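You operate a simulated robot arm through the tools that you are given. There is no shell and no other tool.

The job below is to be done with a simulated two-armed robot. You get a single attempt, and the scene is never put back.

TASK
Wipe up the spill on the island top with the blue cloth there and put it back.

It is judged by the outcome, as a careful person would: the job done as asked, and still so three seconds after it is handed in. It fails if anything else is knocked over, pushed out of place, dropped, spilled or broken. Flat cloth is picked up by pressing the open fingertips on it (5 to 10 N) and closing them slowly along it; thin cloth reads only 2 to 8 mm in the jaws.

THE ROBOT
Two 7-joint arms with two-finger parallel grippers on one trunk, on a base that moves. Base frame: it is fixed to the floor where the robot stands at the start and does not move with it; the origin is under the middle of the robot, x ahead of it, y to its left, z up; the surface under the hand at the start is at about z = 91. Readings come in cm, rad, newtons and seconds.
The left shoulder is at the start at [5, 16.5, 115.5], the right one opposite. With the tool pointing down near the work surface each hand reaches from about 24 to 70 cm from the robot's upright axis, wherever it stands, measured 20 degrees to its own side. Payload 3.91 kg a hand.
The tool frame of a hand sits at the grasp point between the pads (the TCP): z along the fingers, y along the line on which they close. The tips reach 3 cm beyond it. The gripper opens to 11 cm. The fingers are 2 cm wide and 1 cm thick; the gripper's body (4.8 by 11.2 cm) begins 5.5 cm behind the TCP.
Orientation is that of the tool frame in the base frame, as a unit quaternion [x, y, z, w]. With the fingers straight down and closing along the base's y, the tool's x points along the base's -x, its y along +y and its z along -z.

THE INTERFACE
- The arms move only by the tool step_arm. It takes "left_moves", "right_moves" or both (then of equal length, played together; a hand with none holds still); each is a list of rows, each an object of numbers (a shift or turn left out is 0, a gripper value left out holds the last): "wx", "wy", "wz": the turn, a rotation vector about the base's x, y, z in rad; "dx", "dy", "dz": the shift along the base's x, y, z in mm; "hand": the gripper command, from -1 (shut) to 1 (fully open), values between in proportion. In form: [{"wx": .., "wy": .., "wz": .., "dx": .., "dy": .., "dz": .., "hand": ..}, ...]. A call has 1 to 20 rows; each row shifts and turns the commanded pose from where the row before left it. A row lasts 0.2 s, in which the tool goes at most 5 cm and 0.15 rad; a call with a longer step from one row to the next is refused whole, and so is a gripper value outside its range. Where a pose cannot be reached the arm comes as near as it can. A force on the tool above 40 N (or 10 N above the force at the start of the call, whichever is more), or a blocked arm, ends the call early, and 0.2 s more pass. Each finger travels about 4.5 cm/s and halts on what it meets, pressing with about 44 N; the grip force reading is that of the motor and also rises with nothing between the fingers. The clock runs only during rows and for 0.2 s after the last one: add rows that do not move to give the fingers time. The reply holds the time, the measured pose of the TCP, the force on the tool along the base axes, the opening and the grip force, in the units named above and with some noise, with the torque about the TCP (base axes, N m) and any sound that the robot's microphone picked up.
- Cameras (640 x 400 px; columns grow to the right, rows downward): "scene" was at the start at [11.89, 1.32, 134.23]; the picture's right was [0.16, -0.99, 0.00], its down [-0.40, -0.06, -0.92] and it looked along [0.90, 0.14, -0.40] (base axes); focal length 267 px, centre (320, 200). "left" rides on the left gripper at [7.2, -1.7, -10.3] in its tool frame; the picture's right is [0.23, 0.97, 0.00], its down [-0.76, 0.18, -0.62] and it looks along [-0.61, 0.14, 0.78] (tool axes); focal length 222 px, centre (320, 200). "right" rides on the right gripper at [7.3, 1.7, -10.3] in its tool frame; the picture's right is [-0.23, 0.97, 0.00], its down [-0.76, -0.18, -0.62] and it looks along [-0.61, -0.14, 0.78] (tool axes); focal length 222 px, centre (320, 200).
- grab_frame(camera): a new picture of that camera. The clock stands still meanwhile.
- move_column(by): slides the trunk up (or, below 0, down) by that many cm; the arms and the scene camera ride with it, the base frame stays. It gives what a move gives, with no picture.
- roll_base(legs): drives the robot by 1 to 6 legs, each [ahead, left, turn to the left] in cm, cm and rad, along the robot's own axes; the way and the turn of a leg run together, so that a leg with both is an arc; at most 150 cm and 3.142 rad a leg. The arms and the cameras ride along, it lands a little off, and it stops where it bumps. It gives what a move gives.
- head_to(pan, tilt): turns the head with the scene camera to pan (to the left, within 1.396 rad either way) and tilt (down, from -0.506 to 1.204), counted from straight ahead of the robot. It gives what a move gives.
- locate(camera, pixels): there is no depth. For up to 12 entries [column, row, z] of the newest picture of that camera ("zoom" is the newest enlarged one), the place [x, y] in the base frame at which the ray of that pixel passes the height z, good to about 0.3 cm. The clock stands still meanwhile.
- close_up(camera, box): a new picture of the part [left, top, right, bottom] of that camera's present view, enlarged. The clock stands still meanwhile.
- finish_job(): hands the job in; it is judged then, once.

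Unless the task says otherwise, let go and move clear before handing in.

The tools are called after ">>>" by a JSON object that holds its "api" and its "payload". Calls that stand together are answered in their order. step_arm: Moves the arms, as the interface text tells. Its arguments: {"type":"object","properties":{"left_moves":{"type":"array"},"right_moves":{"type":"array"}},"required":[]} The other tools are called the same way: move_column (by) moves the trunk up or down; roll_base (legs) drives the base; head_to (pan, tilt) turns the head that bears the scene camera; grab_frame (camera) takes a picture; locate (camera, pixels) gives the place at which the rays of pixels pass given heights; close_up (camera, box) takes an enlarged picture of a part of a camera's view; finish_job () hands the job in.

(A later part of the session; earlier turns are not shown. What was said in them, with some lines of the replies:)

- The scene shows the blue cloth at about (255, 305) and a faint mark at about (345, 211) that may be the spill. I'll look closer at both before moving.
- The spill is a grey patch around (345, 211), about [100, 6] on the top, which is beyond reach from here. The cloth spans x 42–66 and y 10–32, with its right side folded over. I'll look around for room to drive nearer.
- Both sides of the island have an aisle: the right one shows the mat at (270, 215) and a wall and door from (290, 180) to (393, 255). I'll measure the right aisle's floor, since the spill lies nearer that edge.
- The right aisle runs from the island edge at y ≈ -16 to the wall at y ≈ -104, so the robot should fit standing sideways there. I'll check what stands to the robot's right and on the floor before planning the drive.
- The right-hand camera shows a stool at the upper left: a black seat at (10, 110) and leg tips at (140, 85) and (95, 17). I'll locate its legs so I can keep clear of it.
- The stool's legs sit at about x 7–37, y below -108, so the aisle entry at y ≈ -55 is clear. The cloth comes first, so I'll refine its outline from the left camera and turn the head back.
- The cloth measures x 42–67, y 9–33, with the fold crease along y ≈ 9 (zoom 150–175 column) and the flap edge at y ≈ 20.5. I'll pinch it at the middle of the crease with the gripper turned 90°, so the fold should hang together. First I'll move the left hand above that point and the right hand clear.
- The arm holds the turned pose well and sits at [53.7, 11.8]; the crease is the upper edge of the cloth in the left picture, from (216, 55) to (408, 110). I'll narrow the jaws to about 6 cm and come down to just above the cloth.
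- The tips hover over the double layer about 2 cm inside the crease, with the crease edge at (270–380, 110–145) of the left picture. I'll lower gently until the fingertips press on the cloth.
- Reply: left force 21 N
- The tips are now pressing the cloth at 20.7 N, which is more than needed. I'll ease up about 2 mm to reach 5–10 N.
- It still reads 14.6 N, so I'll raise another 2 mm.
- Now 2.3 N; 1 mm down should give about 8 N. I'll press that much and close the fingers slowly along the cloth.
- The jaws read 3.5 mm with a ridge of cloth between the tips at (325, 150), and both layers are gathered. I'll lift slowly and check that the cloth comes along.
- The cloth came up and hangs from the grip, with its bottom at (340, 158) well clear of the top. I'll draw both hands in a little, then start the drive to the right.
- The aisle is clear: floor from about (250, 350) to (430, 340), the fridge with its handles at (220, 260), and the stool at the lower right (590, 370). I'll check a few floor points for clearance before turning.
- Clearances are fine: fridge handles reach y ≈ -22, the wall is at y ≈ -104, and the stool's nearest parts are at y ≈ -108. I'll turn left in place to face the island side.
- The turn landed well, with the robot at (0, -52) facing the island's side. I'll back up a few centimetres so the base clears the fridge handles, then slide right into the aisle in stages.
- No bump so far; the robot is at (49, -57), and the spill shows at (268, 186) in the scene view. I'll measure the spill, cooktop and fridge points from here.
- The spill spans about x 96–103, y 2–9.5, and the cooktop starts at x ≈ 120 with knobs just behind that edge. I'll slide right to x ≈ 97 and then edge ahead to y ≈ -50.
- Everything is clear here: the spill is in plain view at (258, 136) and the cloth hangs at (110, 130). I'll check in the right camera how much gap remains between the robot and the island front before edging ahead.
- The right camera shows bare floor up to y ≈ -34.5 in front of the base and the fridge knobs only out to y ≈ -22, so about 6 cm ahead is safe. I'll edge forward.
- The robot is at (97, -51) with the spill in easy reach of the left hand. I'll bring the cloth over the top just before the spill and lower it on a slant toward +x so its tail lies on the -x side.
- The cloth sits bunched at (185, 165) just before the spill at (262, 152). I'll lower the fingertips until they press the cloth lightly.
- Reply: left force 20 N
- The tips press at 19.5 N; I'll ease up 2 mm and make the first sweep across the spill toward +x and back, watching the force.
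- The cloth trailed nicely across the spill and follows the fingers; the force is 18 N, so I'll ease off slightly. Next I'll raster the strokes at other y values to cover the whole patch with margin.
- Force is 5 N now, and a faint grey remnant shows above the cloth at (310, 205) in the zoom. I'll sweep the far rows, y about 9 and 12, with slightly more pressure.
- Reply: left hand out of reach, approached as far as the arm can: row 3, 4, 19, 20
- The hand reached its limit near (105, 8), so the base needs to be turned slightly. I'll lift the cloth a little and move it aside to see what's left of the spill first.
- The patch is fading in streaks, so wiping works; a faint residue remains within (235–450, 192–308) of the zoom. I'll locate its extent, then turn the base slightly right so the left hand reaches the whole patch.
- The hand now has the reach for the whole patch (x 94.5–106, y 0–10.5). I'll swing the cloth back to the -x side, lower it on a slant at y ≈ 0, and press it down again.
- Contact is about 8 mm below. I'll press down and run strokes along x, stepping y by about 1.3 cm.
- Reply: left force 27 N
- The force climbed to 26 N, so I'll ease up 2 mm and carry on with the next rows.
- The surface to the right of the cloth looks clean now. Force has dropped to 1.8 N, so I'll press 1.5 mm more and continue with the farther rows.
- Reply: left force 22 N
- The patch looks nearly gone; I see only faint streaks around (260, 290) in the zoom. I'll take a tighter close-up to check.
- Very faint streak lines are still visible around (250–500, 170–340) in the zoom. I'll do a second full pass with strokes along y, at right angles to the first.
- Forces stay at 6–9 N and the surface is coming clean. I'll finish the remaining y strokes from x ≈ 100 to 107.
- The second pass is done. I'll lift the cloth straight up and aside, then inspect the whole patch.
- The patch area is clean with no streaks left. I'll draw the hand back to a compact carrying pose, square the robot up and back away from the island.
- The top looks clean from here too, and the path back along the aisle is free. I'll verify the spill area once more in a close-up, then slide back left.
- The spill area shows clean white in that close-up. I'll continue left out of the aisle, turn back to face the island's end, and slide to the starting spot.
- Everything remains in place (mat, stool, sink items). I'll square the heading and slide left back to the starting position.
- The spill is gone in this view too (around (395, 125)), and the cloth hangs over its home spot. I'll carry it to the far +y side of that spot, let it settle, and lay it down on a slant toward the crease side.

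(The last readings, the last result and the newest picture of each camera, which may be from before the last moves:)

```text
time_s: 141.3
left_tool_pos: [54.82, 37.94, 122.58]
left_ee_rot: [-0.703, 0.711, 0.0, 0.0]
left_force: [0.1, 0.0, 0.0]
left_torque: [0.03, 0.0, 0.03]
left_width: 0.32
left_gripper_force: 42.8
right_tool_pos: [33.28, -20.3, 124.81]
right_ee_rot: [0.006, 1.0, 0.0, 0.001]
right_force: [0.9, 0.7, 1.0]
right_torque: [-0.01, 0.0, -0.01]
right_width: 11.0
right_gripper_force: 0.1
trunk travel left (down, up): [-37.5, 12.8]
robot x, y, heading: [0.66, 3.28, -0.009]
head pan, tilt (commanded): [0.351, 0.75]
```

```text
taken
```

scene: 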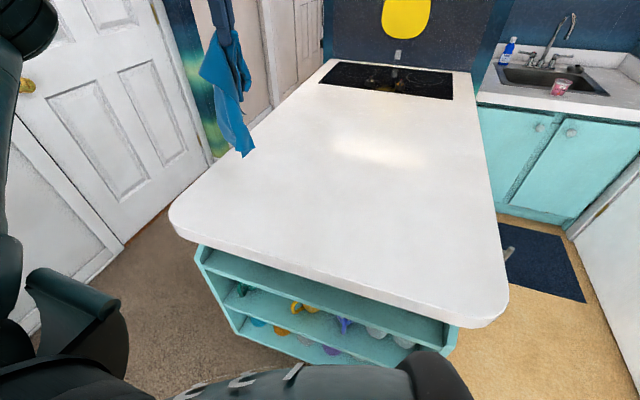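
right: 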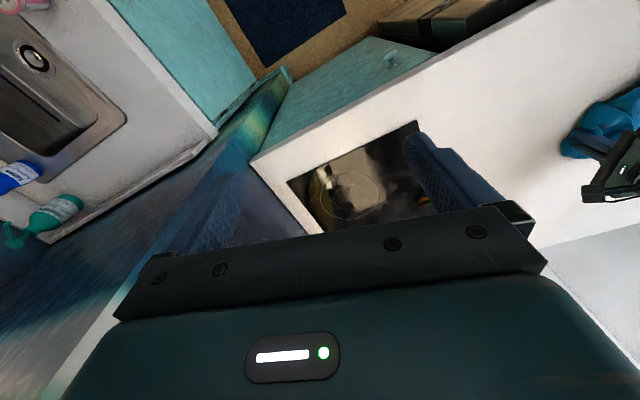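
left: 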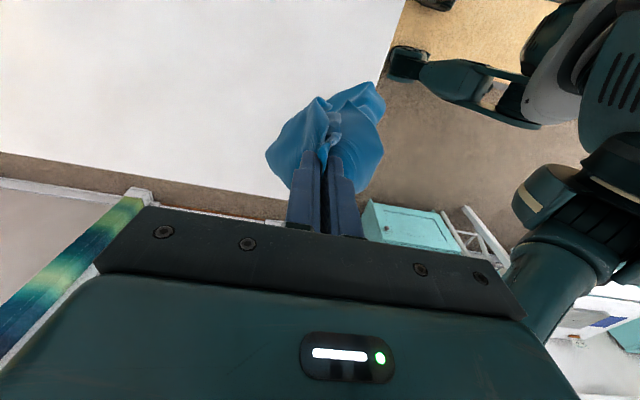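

The cloth hangs still, just above the top near (235, 150). I'll lay it down along the slant toward its original crease line.

>>> {"api": "step_arm", "payload": {"left_moves": [{"dy": -8, "dz": -18}, {"dy": -12, "dz": -18}, {"dy": -19, "dz": -18}, {"dy": -19, "dz": -18}, {"dy": -20, "dz": -18}, {"dy": -20, "dz": -18}, {"dy": -20, "dz": -18}, {"dy": -20, "dz": -18}, {"dy": -20, "dz": -18}, {"dy": -20, "dz": -18}, {"dy": -20, "dz": -18}, {"dy": -20, "dz": -18}, {"dy": -20, "dz": -18}, {"dy": -20, "dz": -18}, {}, {}]}}

>>> {"api": "grab_frame", "payload": {"camera": "scene"}}

>>> {"api": "close_up", "payload": {"camera": "scene", "box": [200, 120, 400, 245]}}

>>> {"api": "grab_frame", "payload": {"camera": "left"}}

```text
time_s: 144.7
left_tool_pos: [54.9, 11.78, 97.05]
left_ee_rot: [-0.704, 0.71, 0.0, -0.001]
left_force: [0.6, 1.1, -0.8]
left_torque: [-0.03, 0.03, 0.07]
left_width: 0.29
left_gripper_force: 43.8
right_tool_pos: [33.29, -20.5, 124.85]
right_ee_rot: [0.005, 1.0, 0.0, 0.001]
right_force: [-0.2, -0.4, -0.6]
right_torque: [-0.01, 0.03, 0.0]
right_width: 11.01
right_gripper_force: 0.1
trunk travel left (down, up): [-37.5, 12.8]
robot x, y, heading: [0.56, 2.88, -0.005]
head pan, tilt (commanded): [0.351, 0.75]
```

```text
taken
```

scene: 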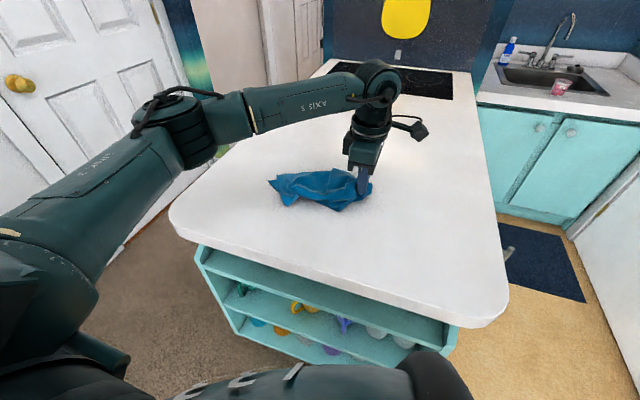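

```text
3.20 times, centred on (300, 182) of scene
```

zoom: 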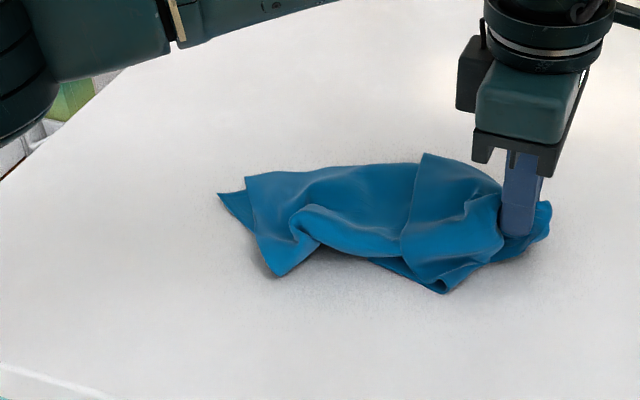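

```text
taken
```

left: 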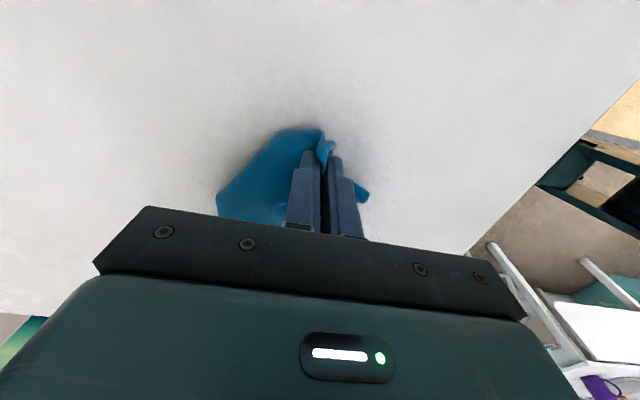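

The cloth lies back over its old footprint, from the grip at (54.9, 11.8) out to y ≈ 33, somewhat bunched. I'll lower the tips nearly to the surface, open them a little, and lift straight off.

>>> {"api": "step_arm", "payload": {"left_moves": [{"dz": -8}, {"dz": -8}, {"dz": -5}, {}, {"hand": -0.9}, {"hand": -0.8}, {"hand": -0.7}, {"hand": -0.6}, {"hand": -0.5}, {"hand": -0.4}, {}, {}]}}

>>> {"api": "step_arm", "payload": {"left_moves": [{"dz": 8}, {"dz": 10}, {"dz": 15}, {"dz": 20}, {"dz": 25}, {"dz": 25}, {"dz": 25}, {"dz": 25}, {"dz": 25}, {"dz": 25}, {"dz": 25}, {}]}}

>>> {"api": "grab_frame", "payload": {"camera": "scene"}}

>>> {"api": "grab_frame", "payload": {"camera": "left"}}

```text
time_s: 147.3
left_tool_pos: [54.9, 11.86, 95.09]
left_ee_rot: [-0.704, 0.711, 0.0, 0.0]
left_force: [-0.3, -0.8, 0.4]
left_torque: [-0.01, -0.02, 0.0]
left_width: 3.31
left_gripper_force: 0.1
right_tool_pos: [33.33, -20.39, 124.85]
right_ee_rot: [0.006, 1.0, 0.0, 0.001]
right_force: [1.3, -0.7, 0.2]
right_torque: [-0.03, 0.01, 0.01]
right_width: 10.99
right_gripper_force: 0.1
trunk travel left (down, up): [-37.5, 12.8]
robot x, y, heading: [1.14, 3.35, -0.016]
head pan, tilt (commanded): [0.351, 0.75]
```

```text
time_s: 149.9
left_tool_pos: [54.89, 11.97, 118.03]
left_ee_rot: [-0.703, 0.711, 0.0, 0.0]
left_force: [-0.1, 0.7, 0.7]
left_torque: [-0.02, 0.04, -0.03]
left_width: 3.3
left_gripper_force: 0.0
right_tool_pos: [33.43, -20.42, 124.82]
right_ee_rot: [0.006, 1.0, 0.0, 0.001]
right_force: [-0.3, 0.2, -0.1]
right_torque: [-0.03, -0.03, -0.01]
right_width: 10.97
right_gripper_force: 0.1
trunk travel left (down, up): [-37.5, 12.8]
robot x, y, heading: [0.52, 3.21, -0.012]
head pan, tilt (commanded): [0.351, 0.75]
```

```text
taken
```

scene: 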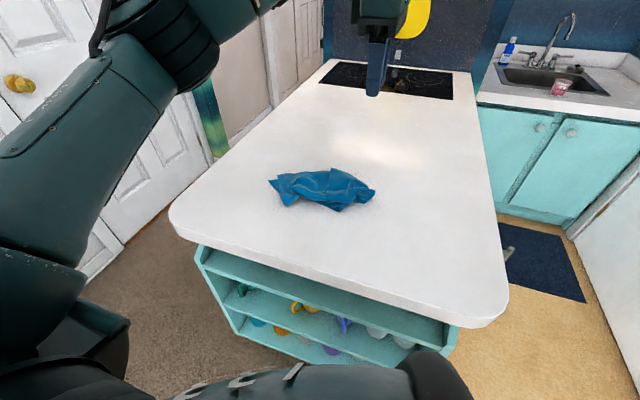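

```text
taken
```

left: 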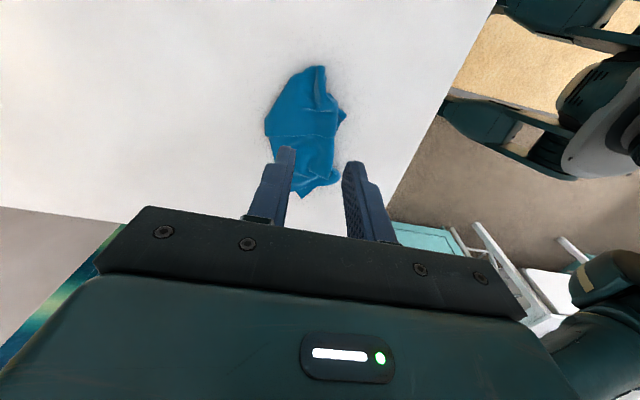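

The cloth is released at its old spot, but it is bunched into a strip about 12 cm wide. I'll look at it closely to see whether it can be spread neater.

>>> {"api": "close_up", "payload": {"camera": "scene", "box": [250, 150, 400, 244]}}

>>> {"api": "close_up", "payload": {"camera": "left", "box": [230, 50, 380, 210]}}

>>> {"api": "locate", "payload": {"camera": "left", "pixels": [[265, 125, 91], [317, 67, 92], [347, 115, 91], [340, 178, 91], [302, 196, 91], [278, 155, 91], [300, 75, 91], [337, 130, 91]]}}

```text
4.26 times, centred on (325, 197) of scene
```

zoom: 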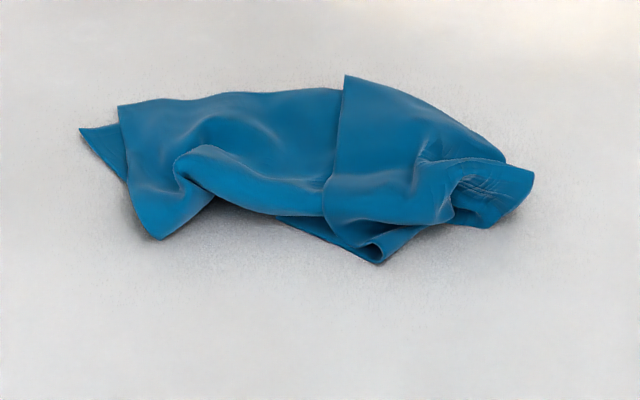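

```text
2.50 times, centred on (305, 130) of left
```

zoom: 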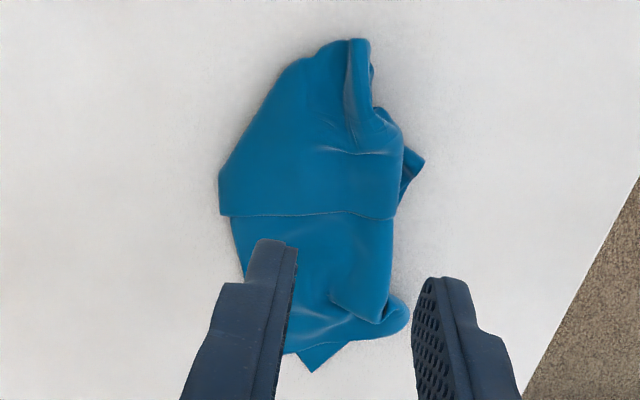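

```text
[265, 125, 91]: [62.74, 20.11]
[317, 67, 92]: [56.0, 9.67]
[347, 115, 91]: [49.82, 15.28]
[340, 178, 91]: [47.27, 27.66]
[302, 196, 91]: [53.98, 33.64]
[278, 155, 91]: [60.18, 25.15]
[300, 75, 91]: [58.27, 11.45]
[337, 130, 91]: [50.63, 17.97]
```

The cloth lies fully on the top within its old footprint (x 47–63, y 10–34, originally x 42–67, y 9–33), with the fold still intact. Tugging at the tucked corners could drag it out of place, so I'll leave it, draw the left hand up and clear, and take a last look.

>>> {"api": "step_arm", "payload": {"left_moves": [{"dz": 12}, {"dx": -14, "dz": 10}, {"dx": -14, "dy": 8, "wz": -0.14}, {"dx": -14, "dy": 10, "wz": -0.14}, {"dx": -14, "dy": 10, "wz": -0.14}, {"dx": -14, "dy": 10, "wz": -0.14}, {"dx": -14, "dy": 10, "wz": -0.14}, {"dx": -14, "dy": 10, "wz": -0.14}, {"dx": -10, "dy": 10, "wz": -0.14}, {"dx": -10, "dy": 10, "wz": -0.14}, {"wz": -0.14}, {"wz": -0.14}, {"wz": -0.14}, {}]}}

>>> {"api": "head_to", "payload": {"pan": 0.2, "tilt": 0.55}}

>>> {"api": "grab_frame", "payload": {"camera": "scene"}}

>>> {"api": "close_up", "payload": {"camera": "scene", "box": [260, 130, 440, 242]}}

>>> {"api": "grab_frame", "payload": {"camera": "left"}}

```text
time_s: 152.9
left_tool_pos: [42.99, 19.65, 120.18]
left_ee_rot: [-0.009, 1.0, 0.0, -0.001]
left_force: [0.5, 0.3, -0.4]
left_torque: [-0.04, 0.01, -0.03]
left_width: 3.31
left_gripper_force: 0.1
right_tool_pos: [33.21, -20.45, 124.88]
right_ee_rot: [0.006, 1.0, 0.0, 0.001]
right_force: [-0.2, -0.5, 0.2]
right_torque: [0.01, 0.0, -0.01]
right_width: 10.97
right_gripper_force: 0.0
trunk travel left (down, up): [-37.5, 12.8]
robot x, y, heading: [0.36, 3.34, -0.007]
head pan, tilt (commanded): [0.351, 0.75]
```

```text
time_s: 153.6
left_tool_pos: [42.99, 19.67, 120.17]
left_ee_rot: [-0.011, 1.0, 0.001, 0.0]
left_force: [0.2, 1.0, -0.4]
left_torque: [0.02, 0.01, 0.0]
left_width: 3.3
left_gripper_force: 0.0
right_tool_pos: [33.33, -20.39, 124.91]
right_ee_rot: [0.006, 1.0, 0.0, 0.001]
right_force: [-0.4, -0.3, -0.3]
right_torque: [0.0, 0.0, 0.0]
right_width: 11.02
right_gripper_force: 0.0
trunk travel left (down, up): [-37.5, 12.8]
robot x, y, heading: [0.87, 2.95, -0.007]
head pan, tilt (commanded): [0.201, 0.55]
```

```text
taken
```

scene: 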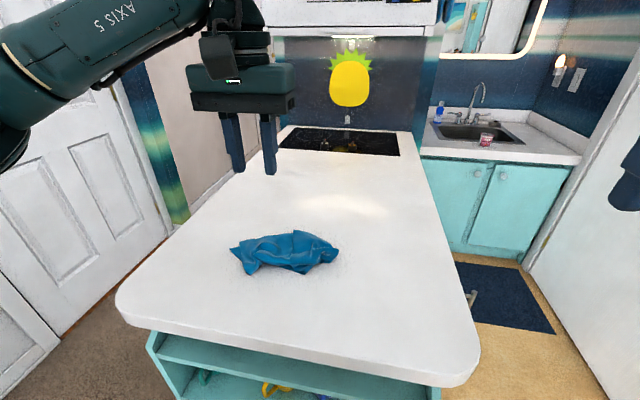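

```text
3.56 times, centred on (350, 186) of scene
```

zoom: 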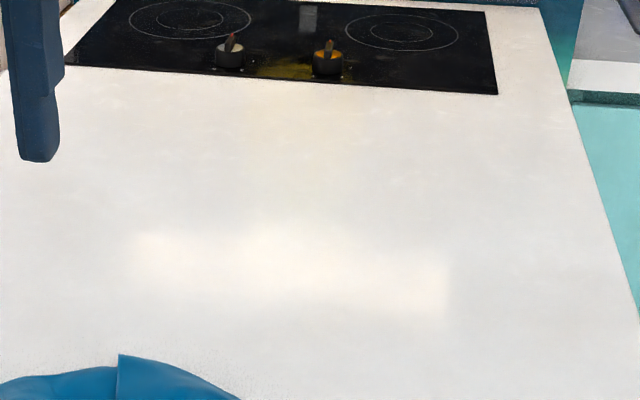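

```text
taken
```

left: 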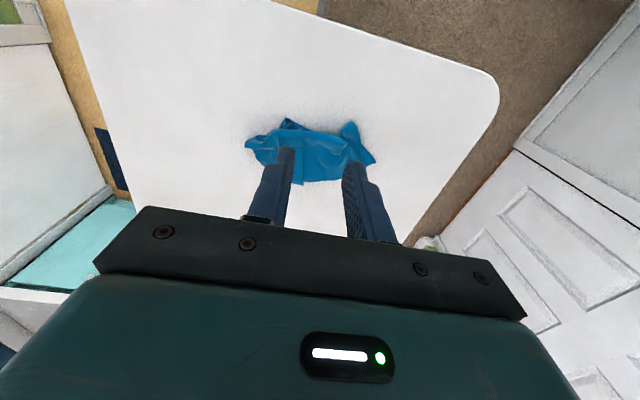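

The spill's place in front of the cooktop (around (310, 140) in the zoom) is clean. The cloth rests back on its spot at (285, 252), both hands are empty and clear, and nothing else in view has moved. I'm handing the job in.

>>> {"api": "finish_job", "payload": {}}

```text
The job is handed in.
```

The spill on the island top is wiped up and the blue cloth is back on its spot. After the second pass of wiping, close-ups showed no trace of the spill.

The cloth is not as flat as it was. It started spread over about 24 by 24 cm and now lies bunched into a strip about 15 cm wide inside that same area. Its fold is still in place. I left it that way because tugging at the tucked corners could have pulled it off its spot.

Both hands are empty and clear of the island, and in the last pictures nothing else had been moved or knocked over. I handed the job in, but no verdict came back.
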